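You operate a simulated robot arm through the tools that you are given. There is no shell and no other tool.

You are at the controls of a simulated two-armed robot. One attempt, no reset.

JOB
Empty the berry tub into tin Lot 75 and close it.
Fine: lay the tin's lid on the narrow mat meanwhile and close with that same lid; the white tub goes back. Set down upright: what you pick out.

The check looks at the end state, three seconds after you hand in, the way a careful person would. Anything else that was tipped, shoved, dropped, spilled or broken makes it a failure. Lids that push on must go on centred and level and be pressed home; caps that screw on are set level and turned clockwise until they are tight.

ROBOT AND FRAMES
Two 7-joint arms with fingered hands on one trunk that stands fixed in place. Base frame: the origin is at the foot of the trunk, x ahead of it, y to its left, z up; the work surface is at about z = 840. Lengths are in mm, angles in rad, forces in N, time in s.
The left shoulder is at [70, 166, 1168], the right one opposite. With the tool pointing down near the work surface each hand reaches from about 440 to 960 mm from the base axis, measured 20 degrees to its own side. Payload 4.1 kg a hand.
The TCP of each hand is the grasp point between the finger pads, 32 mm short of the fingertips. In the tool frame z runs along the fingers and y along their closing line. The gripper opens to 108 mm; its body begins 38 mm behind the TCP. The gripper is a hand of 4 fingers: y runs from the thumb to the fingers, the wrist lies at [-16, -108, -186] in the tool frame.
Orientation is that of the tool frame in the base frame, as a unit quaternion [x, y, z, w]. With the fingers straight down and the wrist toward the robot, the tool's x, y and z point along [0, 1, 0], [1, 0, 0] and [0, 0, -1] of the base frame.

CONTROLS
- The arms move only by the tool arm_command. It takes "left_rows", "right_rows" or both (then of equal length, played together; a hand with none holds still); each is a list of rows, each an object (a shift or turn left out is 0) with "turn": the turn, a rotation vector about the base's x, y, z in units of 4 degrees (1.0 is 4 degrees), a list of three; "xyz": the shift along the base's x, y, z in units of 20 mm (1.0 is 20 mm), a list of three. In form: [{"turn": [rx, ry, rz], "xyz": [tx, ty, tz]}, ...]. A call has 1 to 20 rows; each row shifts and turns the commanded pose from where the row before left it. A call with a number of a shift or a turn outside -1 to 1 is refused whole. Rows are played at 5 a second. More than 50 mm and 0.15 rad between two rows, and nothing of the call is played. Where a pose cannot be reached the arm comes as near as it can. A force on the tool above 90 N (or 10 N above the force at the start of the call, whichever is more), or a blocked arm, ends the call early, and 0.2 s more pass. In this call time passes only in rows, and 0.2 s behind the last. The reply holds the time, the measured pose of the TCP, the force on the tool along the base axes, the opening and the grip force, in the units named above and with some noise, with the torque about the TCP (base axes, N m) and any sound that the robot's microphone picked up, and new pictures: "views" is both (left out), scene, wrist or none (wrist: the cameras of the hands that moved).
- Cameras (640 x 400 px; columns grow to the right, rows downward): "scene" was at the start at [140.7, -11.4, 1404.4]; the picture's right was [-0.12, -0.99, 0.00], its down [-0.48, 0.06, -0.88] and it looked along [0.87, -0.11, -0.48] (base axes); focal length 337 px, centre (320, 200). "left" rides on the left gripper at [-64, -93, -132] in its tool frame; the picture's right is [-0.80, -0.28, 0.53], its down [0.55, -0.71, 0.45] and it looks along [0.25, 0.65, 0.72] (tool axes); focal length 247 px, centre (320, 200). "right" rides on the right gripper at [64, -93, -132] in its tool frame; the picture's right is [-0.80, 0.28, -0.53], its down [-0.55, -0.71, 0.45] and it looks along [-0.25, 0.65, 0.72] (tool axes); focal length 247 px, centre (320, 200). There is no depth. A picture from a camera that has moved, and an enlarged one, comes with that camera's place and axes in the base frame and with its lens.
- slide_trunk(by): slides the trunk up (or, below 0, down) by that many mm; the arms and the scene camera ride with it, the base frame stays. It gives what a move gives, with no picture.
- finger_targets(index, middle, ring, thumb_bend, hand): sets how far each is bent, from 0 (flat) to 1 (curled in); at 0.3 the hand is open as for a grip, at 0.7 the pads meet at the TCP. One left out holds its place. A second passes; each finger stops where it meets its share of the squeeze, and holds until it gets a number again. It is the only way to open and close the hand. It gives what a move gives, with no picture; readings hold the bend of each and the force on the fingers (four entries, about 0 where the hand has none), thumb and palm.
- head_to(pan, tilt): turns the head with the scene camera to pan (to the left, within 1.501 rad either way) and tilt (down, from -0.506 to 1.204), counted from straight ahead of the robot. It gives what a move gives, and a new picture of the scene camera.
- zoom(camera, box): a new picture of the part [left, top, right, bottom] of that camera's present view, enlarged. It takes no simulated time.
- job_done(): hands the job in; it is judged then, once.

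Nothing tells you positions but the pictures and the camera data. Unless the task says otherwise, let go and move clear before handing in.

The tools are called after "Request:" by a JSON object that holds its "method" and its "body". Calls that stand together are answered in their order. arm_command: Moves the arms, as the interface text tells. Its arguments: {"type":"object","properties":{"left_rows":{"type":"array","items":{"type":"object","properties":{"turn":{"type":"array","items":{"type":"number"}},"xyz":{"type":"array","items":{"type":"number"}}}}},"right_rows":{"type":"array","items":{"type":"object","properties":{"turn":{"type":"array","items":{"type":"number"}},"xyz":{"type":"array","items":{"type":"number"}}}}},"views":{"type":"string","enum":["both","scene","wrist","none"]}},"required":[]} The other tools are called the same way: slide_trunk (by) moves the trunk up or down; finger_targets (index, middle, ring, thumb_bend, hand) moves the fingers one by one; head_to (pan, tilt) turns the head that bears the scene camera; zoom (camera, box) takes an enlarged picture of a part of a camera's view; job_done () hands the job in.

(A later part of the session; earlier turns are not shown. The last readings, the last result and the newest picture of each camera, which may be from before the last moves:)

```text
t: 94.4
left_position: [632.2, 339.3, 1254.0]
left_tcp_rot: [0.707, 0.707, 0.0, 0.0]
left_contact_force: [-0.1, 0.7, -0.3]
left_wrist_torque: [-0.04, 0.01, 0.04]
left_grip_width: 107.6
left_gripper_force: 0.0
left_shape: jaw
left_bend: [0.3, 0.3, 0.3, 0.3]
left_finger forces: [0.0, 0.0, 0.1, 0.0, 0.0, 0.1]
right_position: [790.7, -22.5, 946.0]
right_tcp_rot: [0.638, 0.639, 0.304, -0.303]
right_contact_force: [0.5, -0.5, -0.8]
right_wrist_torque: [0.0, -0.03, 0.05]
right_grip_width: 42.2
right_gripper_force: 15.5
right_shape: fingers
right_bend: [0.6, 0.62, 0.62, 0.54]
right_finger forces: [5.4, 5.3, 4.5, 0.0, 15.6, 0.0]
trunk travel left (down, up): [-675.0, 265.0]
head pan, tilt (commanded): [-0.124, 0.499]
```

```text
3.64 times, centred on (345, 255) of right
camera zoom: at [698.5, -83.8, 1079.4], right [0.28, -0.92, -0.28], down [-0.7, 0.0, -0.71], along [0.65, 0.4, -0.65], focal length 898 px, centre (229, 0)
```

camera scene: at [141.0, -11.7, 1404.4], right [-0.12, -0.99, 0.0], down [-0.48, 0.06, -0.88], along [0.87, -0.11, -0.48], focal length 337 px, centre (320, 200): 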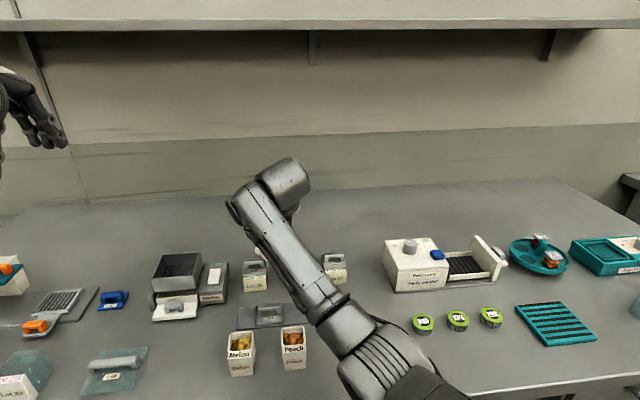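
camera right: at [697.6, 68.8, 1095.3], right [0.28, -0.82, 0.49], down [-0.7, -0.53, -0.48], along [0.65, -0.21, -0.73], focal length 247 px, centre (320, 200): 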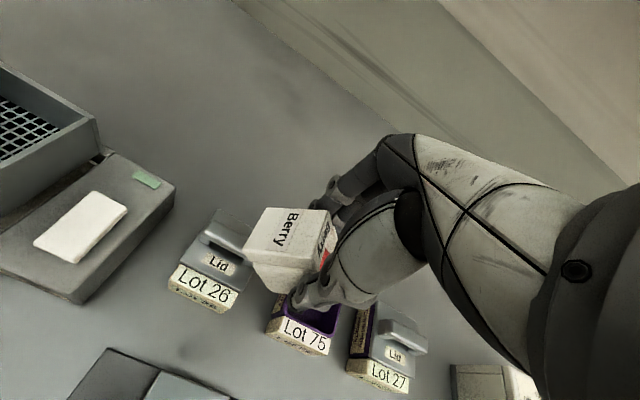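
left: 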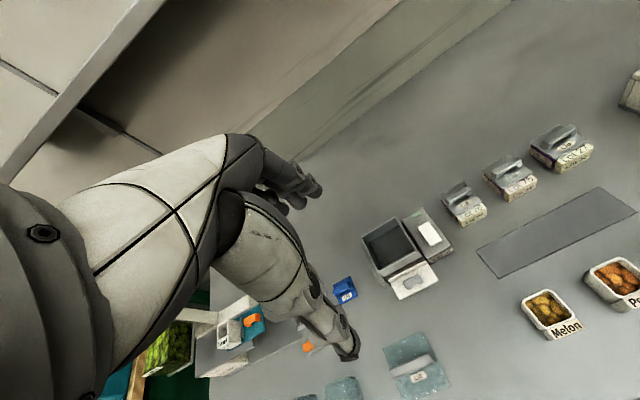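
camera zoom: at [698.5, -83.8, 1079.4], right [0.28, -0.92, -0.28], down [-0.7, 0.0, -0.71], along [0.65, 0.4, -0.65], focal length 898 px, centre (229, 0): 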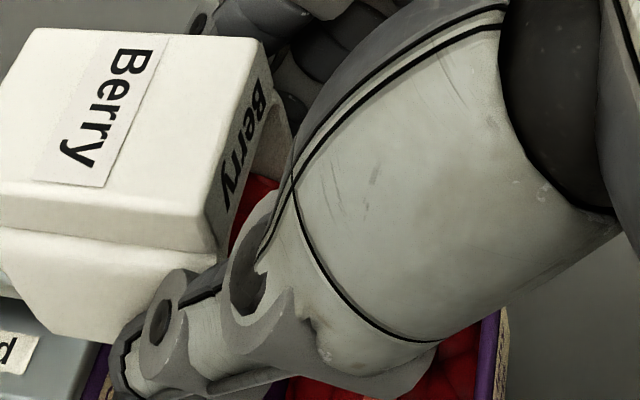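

I see what happens: berries landing on the thumb roll down it and drop off its tip, about 20 mm left of the lip. I'll shift right by 10 mm so both the lip and the thumb tip are over the tin, then check where those two berries went.

Request:
{"method": "arm_command", "body": {"right_rows": [{"xyz": [0, -0.25, 0]}, {"xyz": [0, -0.25, 0]}], "views": "none"}}

Request:
{"method": "zoom", "body": {"camera": "scene", "box": [240, 220, 350, 320]}}

Request:
{"method": "zoom", "body": {"camera": "left", "box": [500, 70, 620, 180]}}

Request:
{"method": "zoom", "body": {"camera": "right", "box": [220, 180, 400, 380]}}

```text
t: 95.0
left_position: [632.5, 338.6, 1254.8]
left_tcp_rot: [0.707, 0.707, 0.001, 0.0]
left_contact_force: [-1.2, -0.5, 0.7]
left_wrist_torque: [0.0, 0.0, -0.02]
left_grip_width: 107.8
left_gripper_force: 0.1
left_shape: jaw
left_bend: [0.3, 0.3, 0.3, 0.3]
left_finger forces: [0.0, 0.1, 0.0, 0.0, 0.0, 0.0]
right_position: [790.3, -32.9, 945.7]
right_tcp_rot: [0.638, 0.64, 0.303, -0.302]
right_contact_force: [-0.2, 0.3, 0.2]
right_wrist_torque: [-0.01, 0.01, -0.02]
right_grip_width: 42.0
right_gripper_force: 15.7
right_shape: fingers
right_bend: [0.6, 0.62, 0.62, 0.54]
right_finger forces: [5.5, 5.4, 4.5, 0.0, 15.3, 0.0]
trunk travel left (down, up): [-675.0, 265.0]
head pan, tilt (commanded): [-0.124, 0.499]
```

```text
4.00 times, centred on (295, 270) of scene
camera zoom: at [140.8, -11.4, 1404.4], right [-0.12, -0.99, 0.0], down [-0.48, 0.06, -0.88], along [0.87, -0.11, -0.48], focal length 1348 px, centre (420, -80)
```

zoom: 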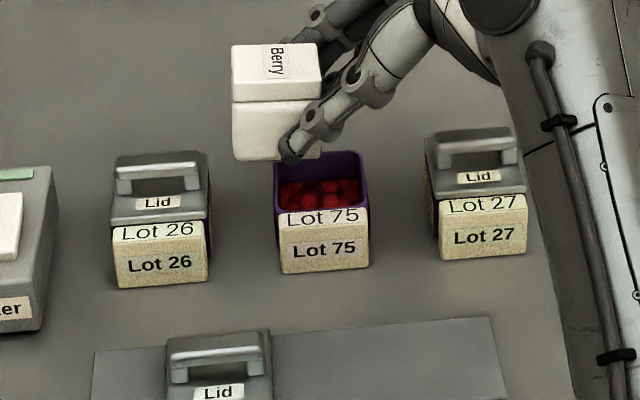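

```text
3.64 times, centred on (560, 125) of left
camera zoom: at [538.6, 274.6, 1385.4], right [-0.28, -0.8, -0.53], down [-0.71, 0.55, -0.45], along [0.65, 0.25, -0.72], focal length 898 px, centre (-553, 473)
```

zoom: 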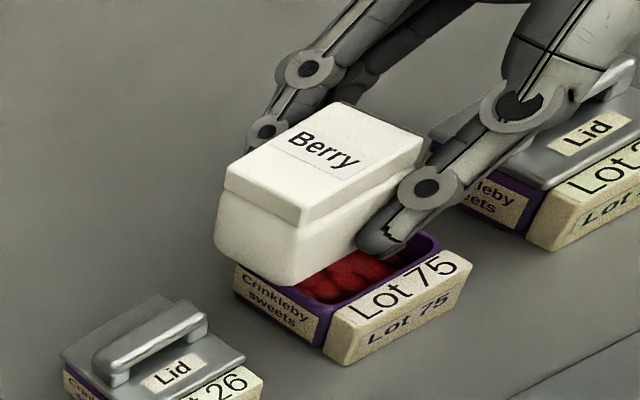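

```text
2.00 times, centred on (310, 280) of right
camera zoom: at [697.9, -93.7, 1078.7], right [0.28, -0.92, -0.28], down [-0.7, 0.0, -0.71], along [0.65, 0.4, -0.65], focal length 494 px, centre (340, 40)
```

zoom: 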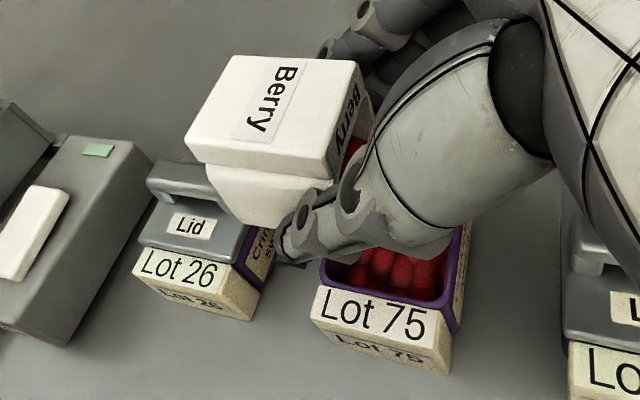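

No berry is visible on the table, and the tin now holds a good layer. I'll continue tilting to about 108° while moving right to keep the lip centred.

Request:
{"method": "arm_command", "body": {"right_rows": [{"xyz": [0, -0.12, 0.03], "turn": [1, 0, 0]}, {"xyz": [0, -0.12, 0.03], "turn": [1, 0, 0]}], "views": "none"}}

Request:
{"method": "zoom", "body": {"camera": "scene", "box": [240, 220, 350, 320]}}

Request:
{"method": "arm_command", "body": {"right_rows": [{"xyz": [0, -0.12, 0.03], "turn": [1, 0, 0]}, {"xyz": [0, -0.12, 0.03], "turn": [1, 0, 0]}], "views": "none"}}

Request:
{"method": "zoom", "body": {"camera": "scene", "box": [240, 220, 350, 320]}}

Request:
{"method": "zoom", "body": {"camera": "left", "box": [500, 70, 620, 180]}}

Request:
{"method": "zoom", "body": {"camera": "right", "box": [220, 180, 400, 400]}}

```text
t: 95.6
left_position: [631.6, 339.5, 1253.9]
left_tcp_rot: [0.707, 0.707, 0.001, 0.0]
left_contact_force: [0.6, 0.0, 0.4]
left_wrist_torque: [0.03, 0.0, 0.01]
left_grip_width: 107.9
left_gripper_force: 0.1
left_shape: jaw
left_bend: [0.3, 0.3, 0.3, 0.3]
left_finger forces: [0.1, 0.0, 0.1, 0.1, 0.0, 0.0]
right_position: [789.9, -38.6, 948.0]
right_tcp_rot: [0.616, 0.616, 0.347, -0.346]
right_contact_force: [0.5, 0.1, -0.1]
right_wrist_torque: [0.01, 0.02, -0.03]
right_grip_width: 42.1
right_gripper_force: 15.3
right_shape: fingers
right_bend: [0.6, 0.62, 0.63, 0.54]
right_finger forces: [5.4, 5.4, 4.5, 0.1, 15.4, 0.0]
trunk travel left (down, up): [-675.0, 265.0]
head pan, tilt (commanded): [-0.124, 0.499]
```

```text
4.00 times, centred on (295, 270) of scene
camera zoom: at [140.9, -11.4, 1404.4], right [-0.12, -0.99, 0.0], down [-0.48, 0.06, -0.88], along [0.87, -0.11, -0.48], focal length 1348 px, centre (420, -80)
```

zoom: 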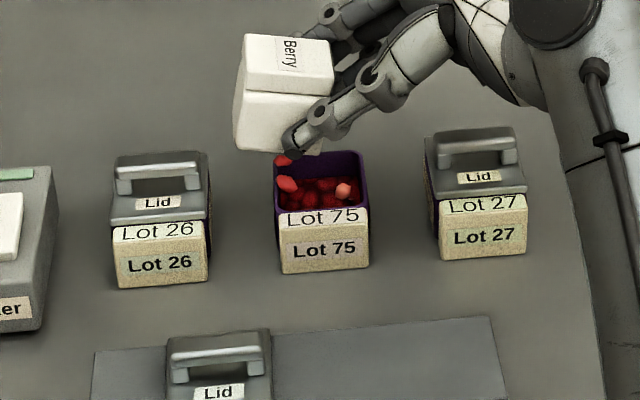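

```text
t: 96.2
left_position: [631.9, 338.8, 1253.0]
left_tcp_rot: [0.707, 0.707, 0.0, 0.0]
left_contact_force: [0.5, -0.3, -0.3]
left_wrist_torque: [0.02, 0.0, -0.02]
left_grip_width: 107.4
left_gripper_force: 0.1
left_shape: jaw
left_bend: [0.3, 0.3, 0.3, 0.3]
left_finger forces: [0.1, 0.0, 0.0, 0.0, 0.0, 0.1]
right_position: [790.1, -42.4, 948.3]
right_tcp_rot: [0.59, 0.59, 0.39, -0.389]
right_contact_force: [0.5, -0.7, -0.6]
right_wrist_torque: [-0.02, 0.02, 0.0]
right_grip_width: 42.4
right_gripper_force: 15.7
right_shape: fingers
right_bend: [0.6, 0.62, 0.63, 0.54]
right_finger forces: [5.5, 5.4, 4.5, 0.0, 15.4, 0.0]
trunk travel left (down, up): [-675.0, 265.0]
head pan, tilt (commanded): [-0.124, 0.499]
```

```text
4.00 times, centred on (295, 270) of scene
camera zoom: at [140.9, -11.4, 1404.4], right [-0.12, -0.99, 0.0], down [-0.48, 0.06, -0.88], along [0.87, -0.11, -0.48], focal length 1348 px, centre (420, -80)
```

zoom: 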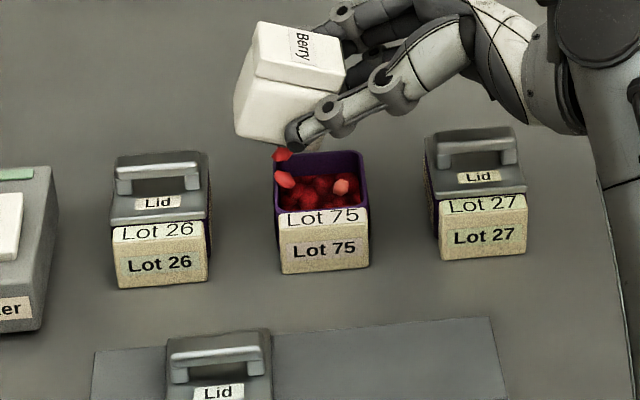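

```text
3.64 times, centred on (560, 125) of left
camera zoom: at [538.7, 274.6, 1385.4], right [-0.28, -0.8, -0.53], down [-0.71, 0.55, -0.45], along [0.65, 0.25, -0.72], focal length 898 px, centre (-553, 473)
```

zoom: 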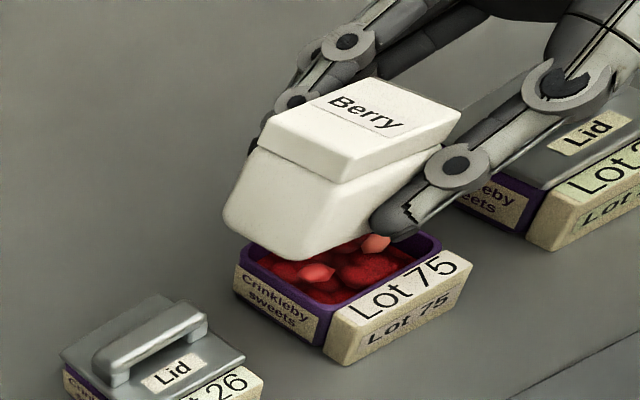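

```text
1.82 times, centred on (310, 290) of right
camera zoom: at [697.6, -136.8, 1059.5], right [0.28, -0.8, -0.52], down [-0.7, 0.2, -0.68], along [0.65, 0.56, -0.51], focal length 449 px, centre (338, 36)
```

zoom: 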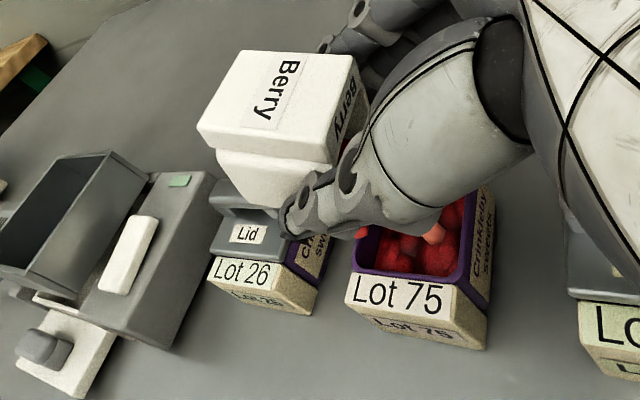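

The pour is going cleanly: berries fall both directly from the lip and off the thumb, all inside the tin now, and the gap beside it is clean. I'll tilt on to about 116°.

Request:
{"method": "arm_command", "body": {"right_rows": [{"xyz": [0, -0.12, 0.1], "turn": [1, 0, 0]}, {"xyz": [0, -0.12, 0.1], "turn": [1, 0, 0]}], "views": "none"}}

Request:
{"method": "zoom", "body": {"camera": "right", "box": [300, 200, 400, 300]}}

Request:
{"method": "zoom", "body": {"camera": "scene", "box": [240, 220, 350, 320]}}

Request:
{"method": "zoom", "body": {"camera": "left", "box": [500, 70, 620, 180]}}

```text
t: 96.8
left_position: [632.8, 339.5, 1254.4]
left_tcp_rot: [0.707, 0.707, 0.0, 0.001]
left_contact_force: [-0.7, 0.1, -0.5]
left_wrist_torque: [-0.01, 0.01, 0.03]
left_grip_width: 107.7
left_gripper_force: 0.1
left_shape: jaw
left_bend: [0.3, 0.3, 0.3, 0.3]
left_finger forces: [0.1, 0.0, 0.0, 0.0, 0.0, 0.1]
right_position: [790.5, -47.6, 951.2]
right_tcp_rot: [0.561, 0.562, 0.43, -0.429]
right_contact_force: [-0.1, 0.5, -0.2]
right_wrist_torque: [0.0, -0.01, 0.01]
right_grip_width: 42.2
right_gripper_force: 15.0
right_shape: fingers
right_bend: [0.6, 0.62, 0.63, 0.54]
right_finger forces: [5.4, 5.3, 4.4, 0.1, 15.4, 0.1]
trunk travel left (down, up): [-675.0, 265.0]
head pan, tilt (commanded): [-0.124, 0.499]
```

```text
4.00 times, centred on (350, 250) of right
camera zoom: at [697.7, -156.9, 1048.4], right [0.28, -0.72, -0.63], down [-0.7, 0.29, -0.65], along [0.65, 0.63, -0.43], focal length 988 px, centre (200, 0)
```

zoom: 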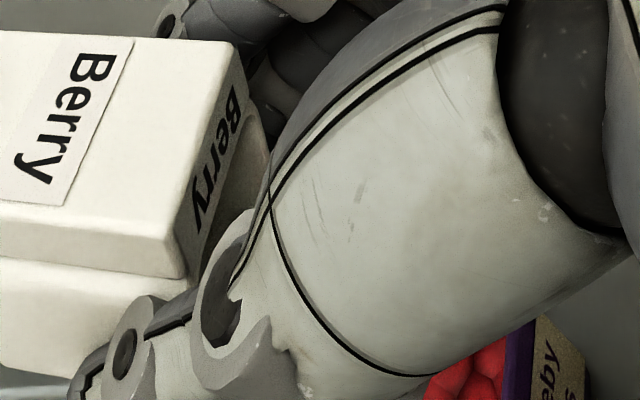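

```text
4.00 times, centred on (295, 270) of scene
camera zoom: at [140.9, -11.4, 1404.4], right [-0.12, -0.99, 0.0], down [-0.48, 0.06, -0.88], along [0.87, -0.11, -0.48], focal length 1348 px, centre (420, -80)
```

zoom: 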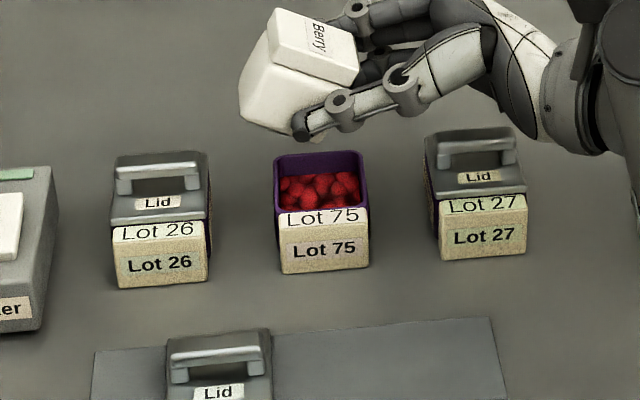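

```text
3.64 times, centred on (560, 125) of left
camera zoom: at [538.7, 274.6, 1385.4], right [-0.28, -0.8, -0.53], down [-0.71, 0.55, -0.45], along [0.65, 0.25, -0.72], focal length 898 px, centre (-553, 473)
```

zoom: 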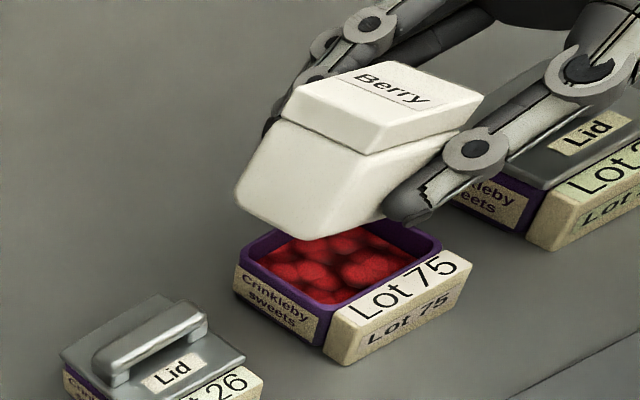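

The tub looks empty and there's no red on the table. I'll tilt a little further and hold a moment to make sure nothing is stuck inside.

Request:
{"method": "arm_command", "body": {"right_rows": [{"xyz": [0, -0.1, 0.25], "turn": [1, 0, 0]}, {"xyz": [0, -0.1, 0.25], "turn": [1, 0, 0]}, {"xyz": [0, 0, 0.15]}, {"xyz": [0, 0, -0.15]}, {"xyz": [0, 0, 0.15]}, {"xyz": [0, 0, 0]}], "views": "wrist"}}

Request:
{"method": "zoom", "body": {"camera": "right", "box": [290, 180, 400, 300]}}

Request:
{"method": "zoom", "body": {"camera": "scene", "box": [240, 220, 350, 320]}}

Request:
{"method": "zoom", "body": {"camera": "left", "box": [480, 60, 640, 200]}}

```text
t: 98.2
left_position: [632.3, 339.6, 1254.6]
left_tcp_rot: [0.707, 0.707, 0.0, 0.0]
left_contact_force: [-0.3, -0.3, 0.4]
left_wrist_torque: [-0.02, 0.01, 0.01]
left_grip_width: 107.6
left_gripper_force: 0.1
left_shape: jaw
left_bend: [0.3, 0.3, 0.3, 0.3]
left_finger forces: [0.0, 0.1, 0.0, 0.0, 0.1, 0.0]
right_position: [790.9, -51.2, 966.1]
right_tcp_rot: [0.531, 0.53, 0.468, -0.467]
right_contact_force: [-0.2, 0.7, -0.7]
right_wrist_torque: [-0.01, -0.04, -0.01]
right_grip_width: 42.0
right_gripper_force: 15.3
right_shape: fingers
right_bend: [0.6, 0.62, 0.63, 0.54]
right_finger forces: [5.4, 5.4, 4.5, 0.0, 15.4, 0.1]
trunk travel left (down, up): [-675.0, 265.0]
head pan, tilt (commanded): [-0.124, 0.499]
camera right: at [698.2, -173.0, 1045.9], right [0.28, -0.63, -0.72], down [-0.7, 0.38, -0.6], along [0.65, 0.68, -0.34], focal length 247 px, centre (320, 200)
```

right: 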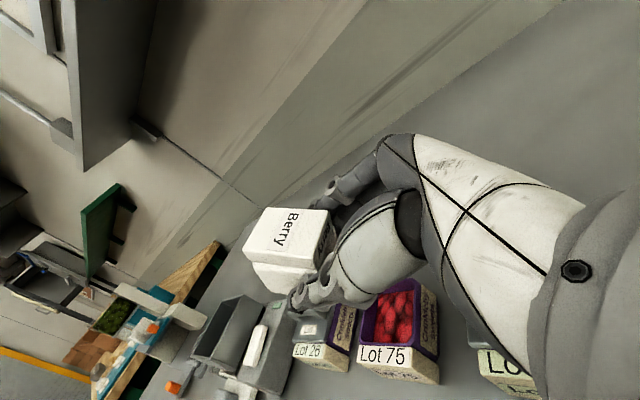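

```text
3.33 times, centred on (345, 240) of right
camera zoom: at [698.2, -173.0, 1045.9], right [0.28, -0.63, -0.72], down [-0.7, 0.38, -0.6], along [0.65, 0.68, -0.34], focal length 823 px, centre (237, 67)
```

zoom: 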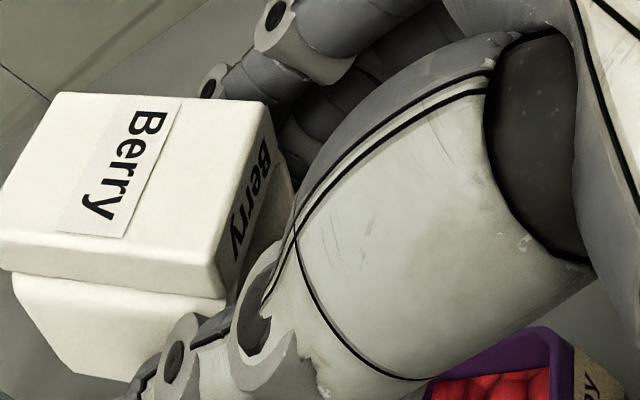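

```text
4.00 times, centred on (295, 270) of scene
camera zoom: at [140.9, -11.3, 1404.4], right [-0.12, -0.99, 0.0], down [-0.48, 0.06, -0.88], along [0.87, -0.11, -0.48], focal length 1348 px, centre (420, -80)
```

zoom: 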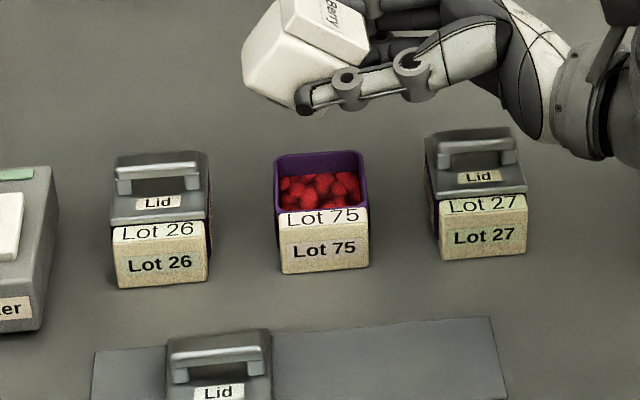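

```text
2.86 times, centred on (560, 130) of left
camera zoom: at [538.7, 274.7, 1385.4], right [-0.28, -0.8, -0.53], down [-0.71, 0.55, -0.45], along [0.65, 0.25, -0.72], focal length 706 px, centre (-366, 400)
```

zoom: 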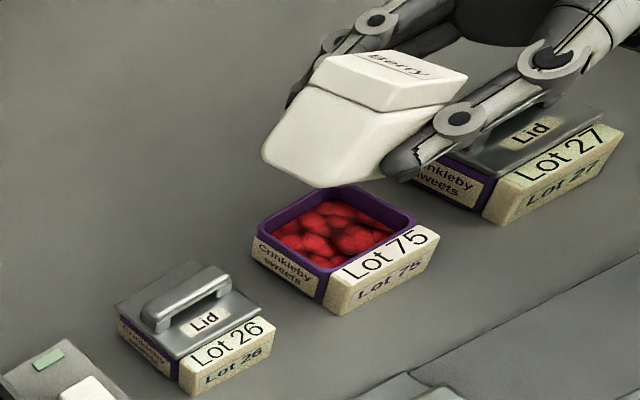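

All the berries are in Lot 75, the tub is empty, and nothing is spilled. I'll rotate the tub back upright, rising as I go.

Request:
{"method": "arm_command", "body": {"right_rows": [{"xyz": [0, 0.1, 0.3], "turn": [-1, 0, 0]}, {"xyz": [0, 0.1, 0.3], "turn": [-1, 0, 0]}, {"xyz": [0, 0.1, 0.3], "turn": [-1, 0, 0]}, {"xyz": [0, 0.1, 0.3], "turn": [-1, 0, 0]}, {"xyz": [0, 0.1, 0.3], "turn": [-1, 0, 0]}, {"xyz": [0, 0.1, 0.3], "turn": [-1, 0, 0]}, {"xyz": [0, 0.1, 0.1], "turn": [-1, 0, 0]}, {"xyz": [0, 0.1, 0], "turn": [-1, 0, 0]}, {"xyz": [0, 0.1, 0], "turn": [-1, 0, 0]}, {"xyz": [0, 0.1, 0], "turn": [-1, 0, 0]}, {"xyz": [0, 0.1, 0], "turn": [-1, 0, 0]}, {"xyz": [0, 0.1, 0], "turn": [-1, 0, 0]}, {"xyz": [0, 0.1, 0], "turn": [-1, 0, 0]}, {"xyz": [0, 0.1, 0], "turn": [-1, 0, 0]}, {"xyz": [0, 0.1, 0], "turn": [-1, 0, 0]}, {"xyz": [0, 0.1, 0], "turn": [-1, 0, 0]}], "views": "scene"}}

Request:
{"method": "arm_command", "body": {"right_rows": [{"xyz": [0, 0.12, 0], "turn": [-1, 0, 0]}, {"xyz": [0, 0.12, 0], "turn": [-1, 0, 0]}, {"xyz": [0, 0.12, 0], "turn": [-1, 0, 0]}, {"xyz": [0, 0.12, 0], "turn": [-1, 0, 0]}, {"xyz": [0, 0.12, 0], "turn": [-1, 0, 0]}, {"xyz": [0, 0.12, 0], "turn": [-1, 0, 0]}, {"xyz": [0, 0.12, 0], "turn": [-1, 0, 0]}, {"xyz": [0, 0.12, 0], "turn": [-1, 0, 0]}, {"xyz": [0, 0.12, 0], "turn": [-1, 0, 0]}, {"xyz": [0, 0.12, 0], "turn": [-1, 0, 0]}, {"xyz": [0, 0.12, 0], "turn": [-1, 0, 0]}, {"xyz": [0, 0.12, 0], "turn": [-1, 0, 0]}, {"xyz": [0, 0.12, 0], "turn": [-1, 0, 0]}, {"xyz": [0, 0.12, 0], "turn": [-1, 0, 0]}, {"xyz": [0, 0.1, 0], "turn": [-1, 0, 0]}], "views": "both"}}

```text
t: 101.6
left_position: [632.6, 338.9, 1254.5]
left_tcp_rot: [0.707, 0.707, 0.0, 0.0]
left_contact_force: [1.2, -0.5, -0.6]
left_wrist_torque: [-0.01, 0.01, -0.02]
left_grip_width: 107.8
left_gripper_force: 0.0
left_shape: jaw
left_bend: [0.3, 0.3, 0.3, 0.3]
left_finger forces: [0.0, 0.1, 0.0, 0.0, 0.0, 0.0]
right_position: [791.0, -18.8, 1004.0]
right_tcp_rot: [0.697, 0.698, 0.115, -0.114]
right_contact_force: [0.1, 0.0, 0.7]
right_wrist_torque: [0.0, -0.03, -0.03]
right_grip_width: 42.1
right_gripper_force: 15.2
right_shape: fingers
right_bend: [0.6, 0.62, 0.63, 0.54]
right_finger forces: [5.4, 5.3, 4.3, 0.0, 15.0, 0.0]
trunk travel left (down, up): [-675.0, 265.0]
head pan, tilt (commanded): [-0.124, 0.499]
camera scene: at [140.8, -10.8, 1404.4], right [-0.12, -0.99, 0.0], down [-0.48, 0.06, -0.88], along [0.87, -0.11, -0.48], focal length 337 px, centre (320, 200)
```

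scene: 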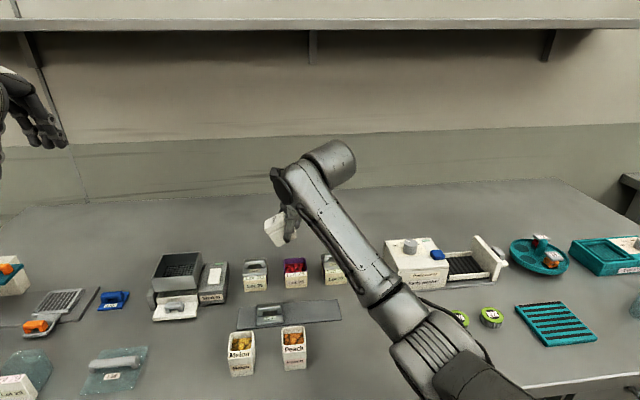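

```text
t: 104.8
left_position: [632.7, 340.3, 1253.9]
left_tcp_rot: [0.707, 0.707, -0.001, 0.0]
left_contact_force: [0.1, -0.5, 0.4]
left_wrist_torque: [-0.02, 0.01, -0.02]
left_grip_width: 107.6
left_gripper_force: 0.1
left_shape: jaw
left_bend: [0.3, 0.3, 0.3, 0.3]
left_finger forces: [0.0, 0.0, 0.1, 0.0, 0.0, 0.0]
right_position: [789.9, 16.1, 1002.5]
right_tcp_rot: [0.662, 0.661, -0.25, 0.25]
right_contact_force: [0.3, 0.4, -0.2]
right_wrist_torque: [-0.02, 0.02, 0.0]
right_grip_width: 42.0
right_gripper_force: 14.4
right_shape: fingers
right_bend: [0.6, 0.62, 0.63, 0.54]
right_finger forces: [5.4, 5.3, 3.8, 0.1, 14.6, 0.0]
trunk travel left (down, up): [-675.0, 265.0]
head pan, tilt (commanded): [-0.124, 0.499]
camera scene: at [140.8, -10.6, 1404.4], right [-0.12, -0.99, 0.0], down [-0.48, 0.06, -0.88], along [0.87, -0.11, -0.48], focal length 337 px, centre (320, 200)
camera right: at [697.4, 152.1, 1059.3], right [0.28, -0.25, 0.93], down [-0.7, -0.71, 0.03], along [0.65, -0.66, -0.38], focal length 247 px, centre (320, 200)
```

scene: 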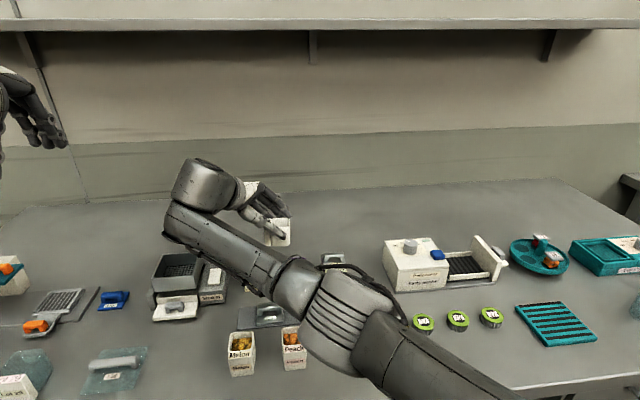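
right: 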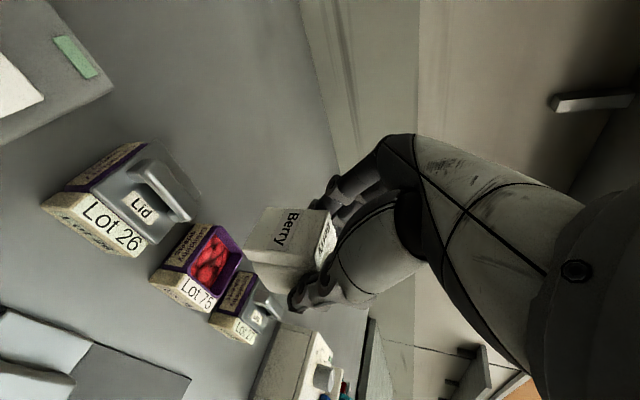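

The tub is upright again. I'll peek inside it and check around the tin.

Request:
{"method": "zoom", "body": {"camera": "scene", "box": [250, 190, 310, 250]}}

Request:
{"method": "zoom", "body": {"camera": "left", "box": [480, 60, 640, 200]}}

Request:
{"method": "zoom", "body": {"camera": "right", "box": [30, 130, 350, 350]}}

```text
6.67 times, centred on (280, 220) of scene
camera zoom: at [140.8, -10.6, 1404.4], right [-0.12, -0.99, 0.0], down [-0.48, 0.06, -0.88], along [0.87, -0.11, -0.48], focal length 2247 px, centre (587, 67)
```

zoom: 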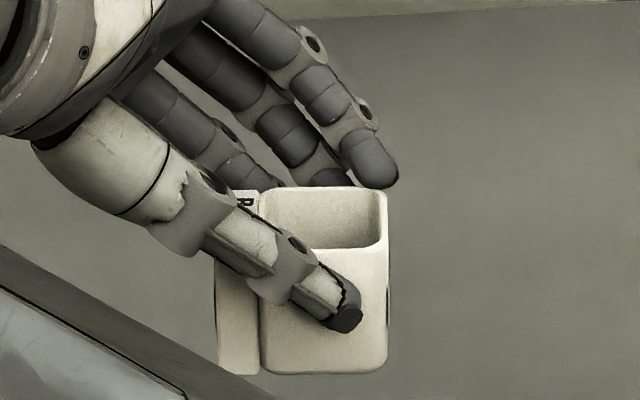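

```text
2.86 times, centred on (560, 130) of left
camera zoom: at [538.6, 275.3, 1385.3], right [-0.28, -0.8, -0.53], down [-0.71, 0.55, -0.45], along [0.65, 0.25, -0.72], focal length 706 px, centre (-366, 400)
```

zoom: 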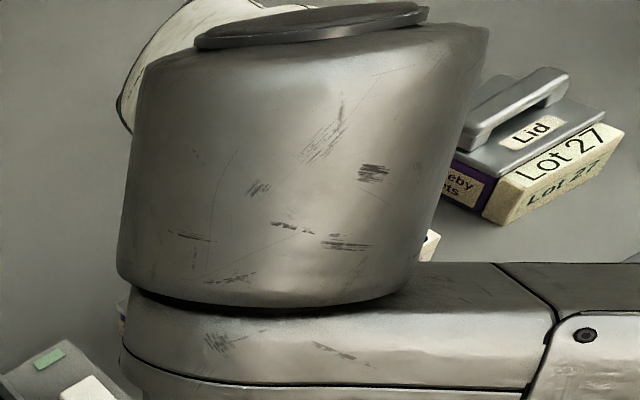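

```text
1.82 times, centred on (190, 240) of right
camera zoom: at [697.4, 152.1, 1059.3], right [0.28, -0.25, 0.93], down [-0.7, -0.71, 0.03], along [0.65, -0.66, -0.38], focal length 449 px, centre (556, 127)
```

zoom: 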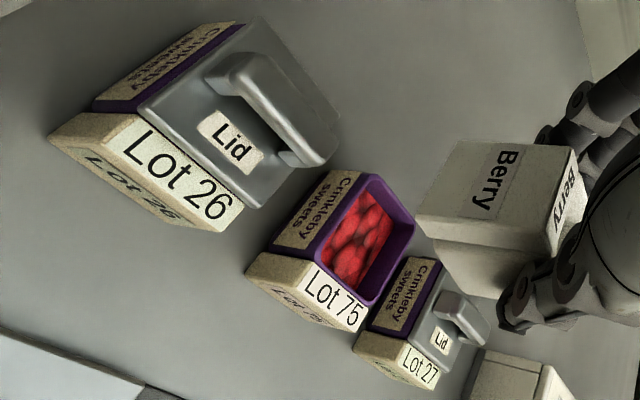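

The tub is empty and level, and the tin is neatly filled. Now I'll yaw the tub back +90° and head home.

Request:
{"method": "arm_command", "body": {"right_rows": [{"xyz": [-0.08, -0.07, 0], "turn": [0, 0, 1]}, {"xyz": [-0.08, -0.07, 0], "turn": [0, 0, 1]}, {"xyz": [-0.08, -0.07, 0], "turn": [0, 0, 1]}, {"xyz": [-0.08, -0.07, 0], "turn": [0, 0, 1]}, {"xyz": [-0.08, -0.07, 0], "turn": [0, 0, 1]}, {"xyz": [-0.08, -0.07, 0], "turn": [0, 0, 1]}, {"xyz": [-0.08, -0.07, 0], "turn": [0, 0, 1]}, {"xyz": [-0.08, -0.07, 0], "turn": [0, 0, 1]}, {"xyz": [-0.08, -0.07, 0], "turn": [0, 0, 1]}, {"xyz": [-0.08, -0.07, 0], "turn": [0, 0, 1]}, {"xyz": [-0.08, -0.07, 0], "turn": [0, 0, 1]}, {"xyz": [-0.08, -0.07, 0], "turn": [0, 0, 1]}, {"xyz": [-0.08, -0.07, 0], "turn": [0, 0, 1]}, {"xyz": [-0.08, -0.07, 0], "turn": [0, 0, 1]}, {"xyz": [-0.08, -0.07, 0], "turn": [0, 0, 1]}, {"xyz": [-0.08, -0.07, 0], "turn": [0, 0, 1]}, {"xyz": [-0.08, -0.07, 0], "turn": [0, 0, 1]}, {"xyz": [-0.08, -0.07, 0], "turn": [0, 0, 1]}, {"xyz": [-0.08, -0.07, 0], "turn": [0, 0, 1]}, {"xyz": [-0.08, -0.07, 0], "turn": [0, 0, 1]}], "views": "none"}}

Request:
{"method": "arm_command", "body": {"right_rows": [{"xyz": [-0.1, -0.1, 0], "turn": [0, 0, 0.9]}, {"xyz": [-0.1, -0.1, 0], "turn": [0, 0, 0.9]}, {"xyz": [-0.3, -0.2, 0], "turn": [0, 0, 0.68]}], "views": "both"}}

Request:
{"method": "zoom", "body": {"camera": "scene", "box": [240, 200, 360, 320]}}

```text
t: 109.0
left_position: [632.7, 338.1, 1254.3]
left_tcp_rot: [0.707, 0.707, 0.001, 0.0]
left_contact_force: [-0.3, 0.8, -1.0]
left_wrist_torque: [0.02, 0.0, -0.01]
left_grip_width: 107.8
left_gripper_force: 0.1
left_shape: jaw
left_bend: [0.3, 0.3, 0.3, 0.3]
left_finger forces: [0.0, 0.0, 0.0, 0.0, 0.0, 0.0]
right_position: [758.1, -11.8, 1002.6]
right_tcp_rot: [0.081, 0.932, -0.03, 0.351]
right_contact_force: [-0.8, 0.4, 0.7]
right_wrist_torque: [0.03, -0.04, -0.02]
right_grip_width: 41.6
right_gripper_force: 15.2
right_shape: fingers
right_bend: [0.6, 0.62, 0.65, 0.54]
right_finger forces: [5.6, 5.2, 5.7, 0.1, 13.6, 0.0]
trunk travel left (down, up): [-675.0, 265.0]
head pan, tilt (commanded): [-0.124, 0.499]
```

```text
t: 109.8
left_position: [632.8, 338.2, 1254.3]
left_tcp_rot: [0.707, 0.707, -0.001, 0.0]
left_contact_force: [0.3, -0.4, 0.3]
left_wrist_torque: [0.01, 0.01, 0.0]
left_grip_width: 107.8
left_gripper_force: 0.1
left_shape: jaw
left_bend: [0.3, 0.3, 0.3, 0.3]
left_finger forces: [0.0, 0.0, 0.1, 0.1, 0.0, 0.0]
right_position: [747.2, -19.2, 1003.0]
right_tcp_rot: [-0.001, 0.936, 0.0, 0.352]
right_contact_force: [0.4, 0.2, -0.3]
right_wrist_torque: [0.02, 0.03, -0.03]
right_grip_width: 42.0
right_gripper_force: 15.2
right_shape: fingers
right_bend: [0.6, 0.62, 0.65, 0.54]
right_finger forces: [5.5, 5.3, 5.4, 0.0, 13.5, 0.0]
trunk travel left (down, up): [-675.0, 265.0]
head pan, tilt (commanded): [-0.124, 0.499]
camera scene: at [140.6, -11.7, 1404.4], right [-0.12, -0.99, 0.0], down [-0.48, 0.06, -0.88], along [0.87, -0.11, -0.48], focal length 337 px, centre (320, 200)
camera right: at [613.7, -112.1, 1060.0], right [0.25, 0.28, 0.93], down [0.71, -0.7, 0.03], along [0.66, 0.65, -0.38], focal length 247 px, centre (320, 200)
```

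scene: 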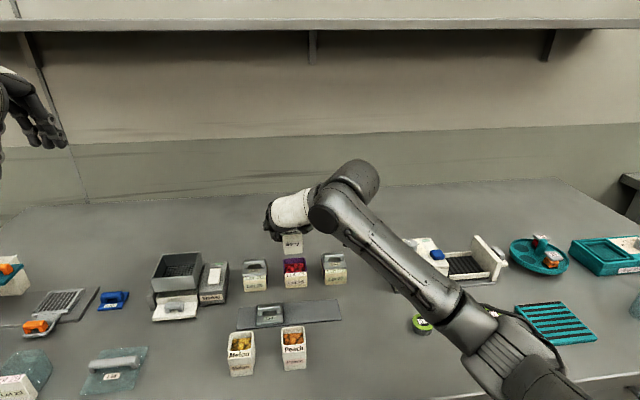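
right: 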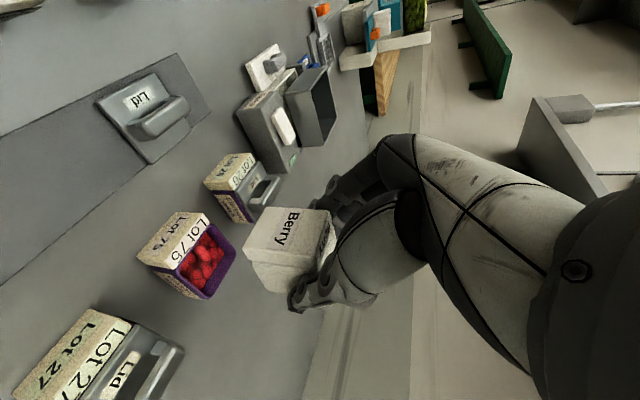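

```text
3.33 times, centred on (300, 260) of scene
camera zoom: at [140.6, -11.7, 1404.4], right [-0.12, -0.99, 0.0], down [-0.48, 0.06, -0.88], along [0.87, -0.11, -0.48], focal length 1124 px, centre (387, 0)
```

zoom: 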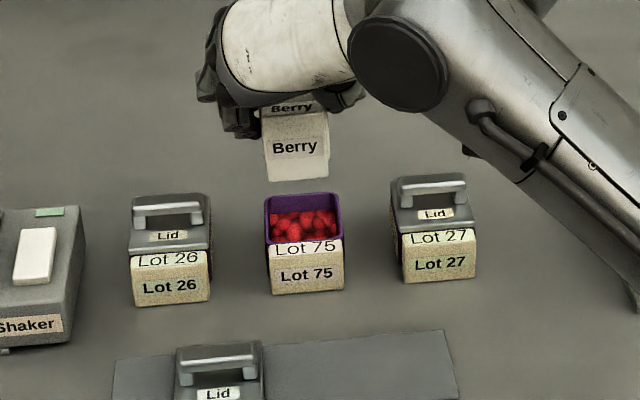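

No slip: the tub hangs level at the same offset. I'll carry it back above its original spot.

Request:
{"method": "arm_command", "body": {"right_rows": [{"xyz": [-0.6, -0.25, 0]}, {"xyz": [-0.9, -0.38, 0]}, {"xyz": [-0.9, -0.38, 0]}, {"xyz": [-0.9, -0.38, 0]}, {"xyz": [-0.9, -0.38, 0]}, {"xyz": [-0.9, -0.38, 0]}, {"xyz": [-0.9, -0.38, 0]}, {"xyz": [-0.9, -0.38, 0]}, {"xyz": [-0.9, -0.38, 0]}, {"xyz": [-0.9, -0.38, 0]}, {"xyz": [-0.9, -0.38, -0.3]}, {"xyz": [-0.2, -0.2, -0.9]}, {"xyz": [0, 0, -0.9]}, {"xyz": [0, 0, -0.9]}], "views": "both"}}

Request:
{"method": "zoom", "body": {"camera": "scene", "box": [280, 260, 400, 370]}}

Request:
{"method": "zoom", "body": {"camera": "right", "box": [180, 130, 400, 350]}}

```text
t: 112.8
left_position: [632.0, 339.1, 1254.0]
left_tcp_rot: [0.707, 0.707, 0.001, 0.0]
left_contact_force: [-0.3, -0.6, -0.4]
left_wrist_torque: [-0.01, 0.0, 0.02]
left_grip_width: 107.5
left_gripper_force: 0.0
left_shape: jaw
left_bend: [0.3, 0.3, 0.3, 0.3]
left_finger forces: [0.0, 0.0, 0.0, 0.0, 0.0, 0.0]
right_position: [552.4, -106.9, 942.1]
right_tcp_rot: [-0.001, 0.936, 0.0, 0.353]
right_contact_force: [-0.7, 0.2, -0.6]
right_wrist_torque: [-0.02, -0.01, 0.02]
right_grip_width: 42.1
right_gripper_force: 15.0
right_shape: fingers
right_bend: [0.6, 0.62, 0.65, 0.54]
right_finger forces: [5.5, 5.2, 5.3, 0.0, 13.5, 0.0]
trunk travel left (down, up): [-675.0, 265.0]
head pan, tilt (commanded): [-0.124, 0.499]
camera scene: at [140.7, -11.7, 1404.4], right [-0.12, -0.99, 0.0], down [-0.48, 0.06, -0.88], along [0.87, -0.11, -0.48], focal length 337 px, centre (320, 200)
camera right: at [417.2, -199.7, 999.2], right [0.25, 0.28, 0.93], down [0.71, -0.7, 0.03], along [0.66, 0.65, -0.38], focal length 247 px, centre (320, 200)
```

scene: 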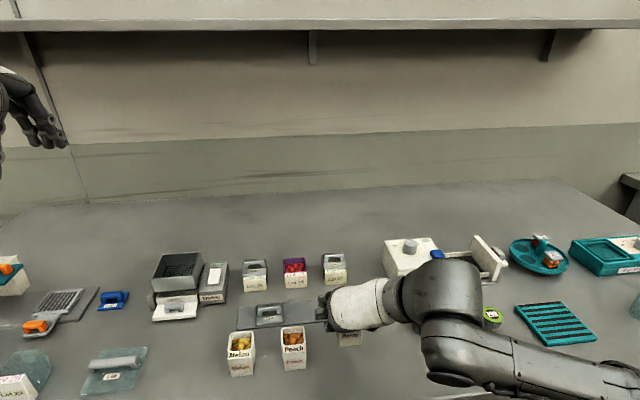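
right: 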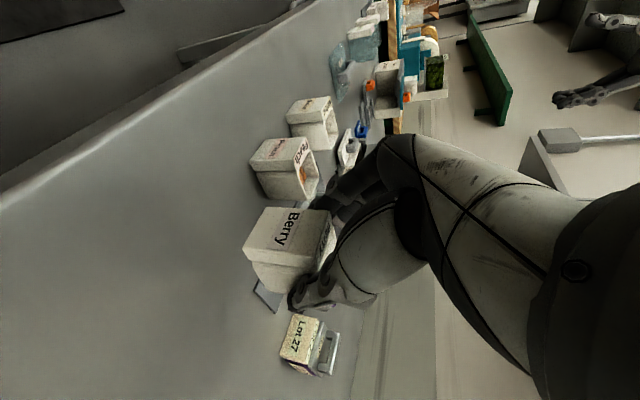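

```text
3.64 times, centred on (340, 315) of scene
camera zoom: at [140.7, -11.7, 1404.4], right [-0.12, -0.99, 0.0], down [-0.48, 0.06, -0.88], along [0.87, -0.11, -0.48], focal length 1226 px, centre (247, -218)
```

zoom: 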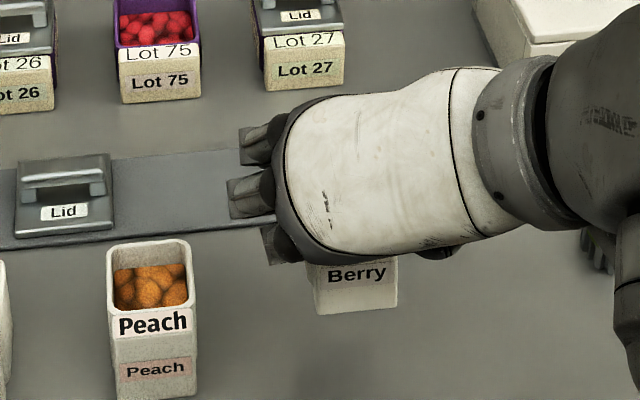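

```text
1.82 times, centred on (290, 240) of right
camera zoom: at [417.2, -199.7, 999.2], right [0.25, 0.28, 0.93], down [0.71, -0.7, 0.03], along [0.66, 0.65, -0.38], focal length 449 px, centre (374, 127)
```

zoom: 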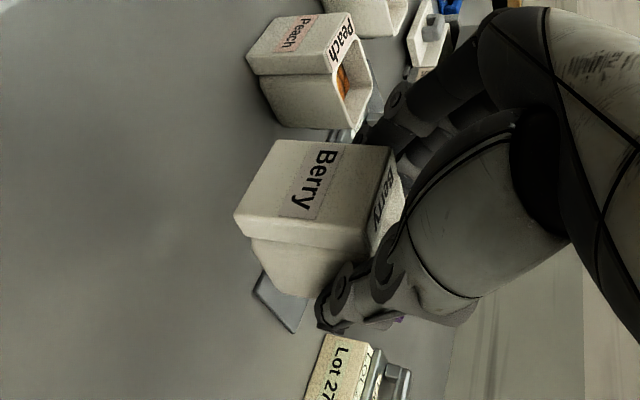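

Positioned over its home spot. I'll lower it, nudging 3 mm left, then creep to contact.

Request:
{"method": "arm_command", "body": {"right_rows": [{"xyz": [-0.03, 0.1, -0.8]}, {"xyz": [0, 0.07, -0.7]}, {"xyz": [0, 0, -0.5]}], "views": "none"}}

Request:
{"method": "arm_command", "body": {"right_rows": [{"xyz": [0, 0, -0.15]}, {"xyz": [0, 0, -0.1]}], "views": "none"}}

Request:
{"method": "zoom", "body": {"camera": "scene", "box": [280, 270, 400, 380]}}

```text
t: 113.6
left_position: [632.4, 337.6, 1253.5]
left_tcp_rot: [0.707, 0.707, -0.001, 0.001]
left_contact_force: [-0.5, -0.1, -0.8]
left_wrist_torque: [-0.03, 0.01, 0.0]
left_grip_width: 107.8
left_gripper_force: 0.0
left_shape: jaw
left_bend: [0.3, 0.3, 0.3, 0.3]
left_finger forces: [0.1, 0.0, 0.0, 0.1, 0.0, 0.0]
right_position: [551.7, -100.7, 901.7]
right_tcp_rot: [-0.001, 0.936, 0.0, 0.352]
right_contact_force: [-0.2, 0.5, -0.4]
right_wrist_torque: [0.0, 0.02, 0.01]
right_grip_width: 41.7
right_gripper_force: 15.0
right_shape: fingers
right_bend: [0.6, 0.62, 0.65, 0.54]
right_finger forces: [5.4, 5.4, 5.2, 0.0, 13.4, 0.0]
trunk travel left (down, up): [-675.0, 265.0]
head pan, tilt (commanded): [-0.124, 0.499]
```

```text
t: 114.2
left_position: [633.3, 339.2, 1254.4]
left_tcp_rot: [0.707, 0.708, 0.0, 0.0]
left_contact_force: [0.2, 0.1, -0.6]
left_wrist_torque: [0.01, -0.03, 0.0]
left_grip_width: 107.5
left_gripper_force: 0.0
left_shape: jaw
left_bend: [0.3, 0.3, 0.3, 0.3]
left_finger forces: [0.0, 0.1, 0.0, 0.0, 0.0, 0.0]
right_position: [552.1, -100.6, 897.8]
right_tcp_rot: [0.0, 0.936, 0.001, 0.353]
right_contact_force: [-0.1, -0.2, 0.1]
right_wrist_torque: [0.0, 0.05, -0.01]
right_grip_width: 41.9
right_gripper_force: 14.4
right_shape: fingers
right_bend: [0.6, 0.62, 0.65, 0.54]
right_finger forces: [5.5, 5.3, 5.1, 0.1, 13.6, 0.0]
trunk travel left (down, up): [-675.0, 265.0]
head pan, tilt (commanded): [-0.124, 0.499]
```

```text
3.64 times, centred on (340, 325) of scene
camera zoom: at [140.8, -11.4, 1404.4], right [-0.12, -0.99, 0.0], down [-0.48, 0.06, -0.88], along [0.87, -0.11, -0.48], focal length 1226 px, centre (247, -254)
```

zoom: 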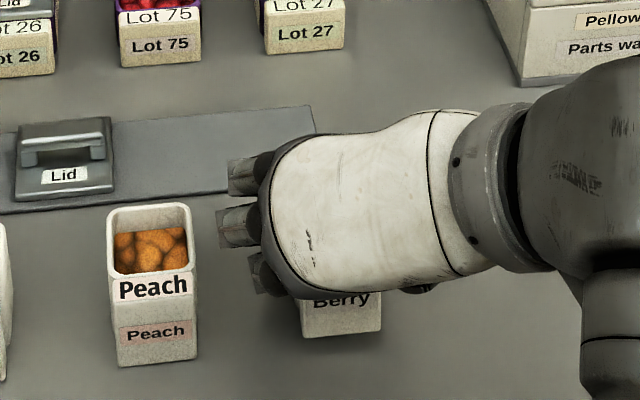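

Laterally it matches the original position. Creeping down the last few millimetres.

Request:
{"method": "arm_command", "body": {"right_rows": [{"xyz": [0, 0, -0.13]}], "views": "none"}}

Request:
{"method": "arm_command", "body": {"right_rows": [{"xyz": [0, 0, -0.1]}], "views": "none"}}

```text
t: 114.6
left_position: [632.0, 339.0, 1254.8]
left_tcp_rot: [0.707, 0.707, 0.0, -0.001]
left_contact_force: [-0.9, 0.2, 0.0]
left_wrist_torque: [0.02, -0.01, 0.0]
left_grip_width: 107.6
left_gripper_force: 0.2
left_shape: jaw
left_bend: [0.3, 0.3, 0.3, 0.3]
left_finger forces: [0.0, 0.0, 0.0, 0.1, 0.0, 0.0]
right_position: [551.3, -101.8, 895.1]
right_tcp_rot: [-0.001, 0.935, 0.0, 0.353]
right_contact_force: [-0.5, -0.2, 0.4]
right_wrist_torque: [0.03, -0.03, -0.03]
right_grip_width: 41.9
right_gripper_force: 14.4
right_shape: fingers
right_bend: [0.6, 0.62, 0.65, 0.54]
right_finger forces: [5.5, 5.3, 5.4, 0.0, 13.5, 0.0]
trunk travel left (down, up): [-675.0, 265.0]
head pan, tilt (commanded): [-0.124, 0.499]
```

```text
t: 115.0
left_position: [631.4, 338.5, 1253.9]
left_tcp_rot: [0.707, 0.707, 0.0, 0.0]
left_contact_force: [0.3, -0.2, 0.1]
left_wrist_torque: [0.01, -0.03, -0.04]
left_grip_width: 107.6
left_gripper_force: 0.1
left_shape: jaw
left_bend: [0.3, 0.3, 0.3, 0.3]
left_finger forces: [0.0, 0.0, 0.1, 0.0, 0.1, 0.1]
right_position: [552.2, -101.3, 893.5]
right_tcp_rot: [-0.001, 0.935, 0.001, 0.353]
right_contact_force: [-0.9, 0.0, 7.0]
right_wrist_torque: [0.06, -0.21, -0.02]
right_grip_width: 41.9
right_gripper_force: 16.9
right_shape: fingers
right_bend: [0.6, 0.63, 0.65, 0.54]
right_finger forces: [5.4, 5.1, 8.7, 0.0, 14.7, 0.0]
trunk travel left (down, up): [-675.0, 265.0]
head pan, tilt (commanded): [-0.124, 0.499]
```

The table is taking its weight. Releasing now.

Request:
{"method": "finger_targets", "body": {"hand": "right", "index": 0.52, "middle": 0.52, "ring": 0.52, "thumb_bend": 0.46}}

Request:
{"method": "finger_targets", "body": {"hand": "right", "index": 0.46, "middle": 0.46, "ring": 0.46, "thumb_bend": 0.42}}

Request:
{"method": "zoom", "body": {"camera": "scene", "box": [280, 270, 400, 380]}}

Request:
{"method": "zoom", "body": {"camera": "right", "box": [180, 130, 400, 350]}}

```text
t: 116.0
left_position: [633.0, 339.5, 1253.3]
left_tcp_rot: [0.707, 0.707, -0.001, 0.001]
left_contact_force: [-0.1, 0.8, 0.3]
left_wrist_torque: [0.0, 0.01, -0.01]
left_grip_width: 107.7
left_gripper_force: 0.1
left_shape: jaw
left_bend: [0.3, 0.3, 0.3, 0.3]
left_finger forces: [0.1, 0.1, 0.1, 0.0, 0.1, 0.0]
right_position: [552.2, -101.9, 892.7]
right_tcp_rot: [0.0, 0.936, 0.001, 0.353]
right_contact_force: [0.2, -0.7, 0.4]
right_wrist_torque: [0.02, 0.0, -0.02]
right_grip_width: 58.2
right_gripper_force: 0.0
right_shape: fingers
right_bend: [0.52, 0.52, 0.52, 0.46]
right_finger forces: [0.1, 0.2, 0.7, 0.1, 0.0, 0.0]
trunk travel left (down, up): [-675.0, 265.0]
head pan, tilt (commanded): [-0.124, 0.499]
```

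```text
t: 117.0
left_position: [632.8, 340.0, 1253.5]
left_tcp_rot: [0.707, 0.707, 0.0, 0.0]
left_contact_force: [0.3, 0.0, 0.2]
left_wrist_torque: [-0.03, -0.01, 0.0]
left_grip_width: 107.5
left_gripper_force: 0.1
left_shape: jaw
left_bend: [0.3, 0.3, 0.3, 0.3]
left_finger forces: [0.1, 0.0, 0.1, 0.0, 0.0, 0.0]
right_position: [553.0, -101.4, 894.4]
right_tcp_rot: [-0.001, 0.936, 0.0, 0.353]
right_contact_force: [0.3, 0.1, -0.2]
right_wrist_torque: [0.03, 0.0, 0.02]
right_grip_width: 71.4
right_gripper_force: 0.0
right_shape: fingers
right_bend: [0.46, 0.46, 0.46, 0.42]
right_finger forces: [0.1, 0.0, 0.0, 0.0, 0.0, 0.1]
trunk travel left (down, up): [-675.0, 265.0]
head pan, tilt (commanded): [-0.124, 0.499]
```

```text
3.64 times, centred on (340, 325) of scene
camera zoom: at [140.7, -11.3, 1404.4], right [-0.12, -0.99, 0.0], down [-0.48, 0.06, -0.88], along [0.87, -0.11, -0.48], focal length 1226 px, centre (247, -254)
```

zoom: 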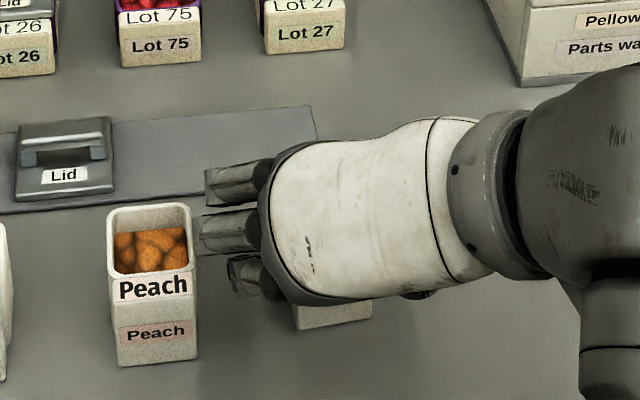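

```text
1.82 times, centred on (290, 240) of right
camera zoom: at [418.0, -193.6, 949.8], right [0.25, 0.28, 0.93], down [0.71, -0.7, 0.03], along [0.66, 0.65, -0.38], focal length 449 px, centre (374, 127)
```

zoom: 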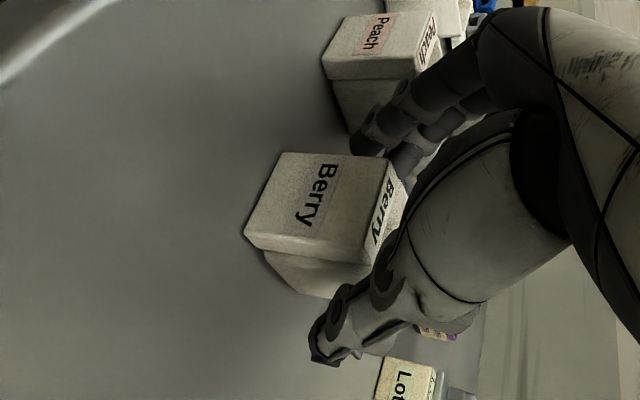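

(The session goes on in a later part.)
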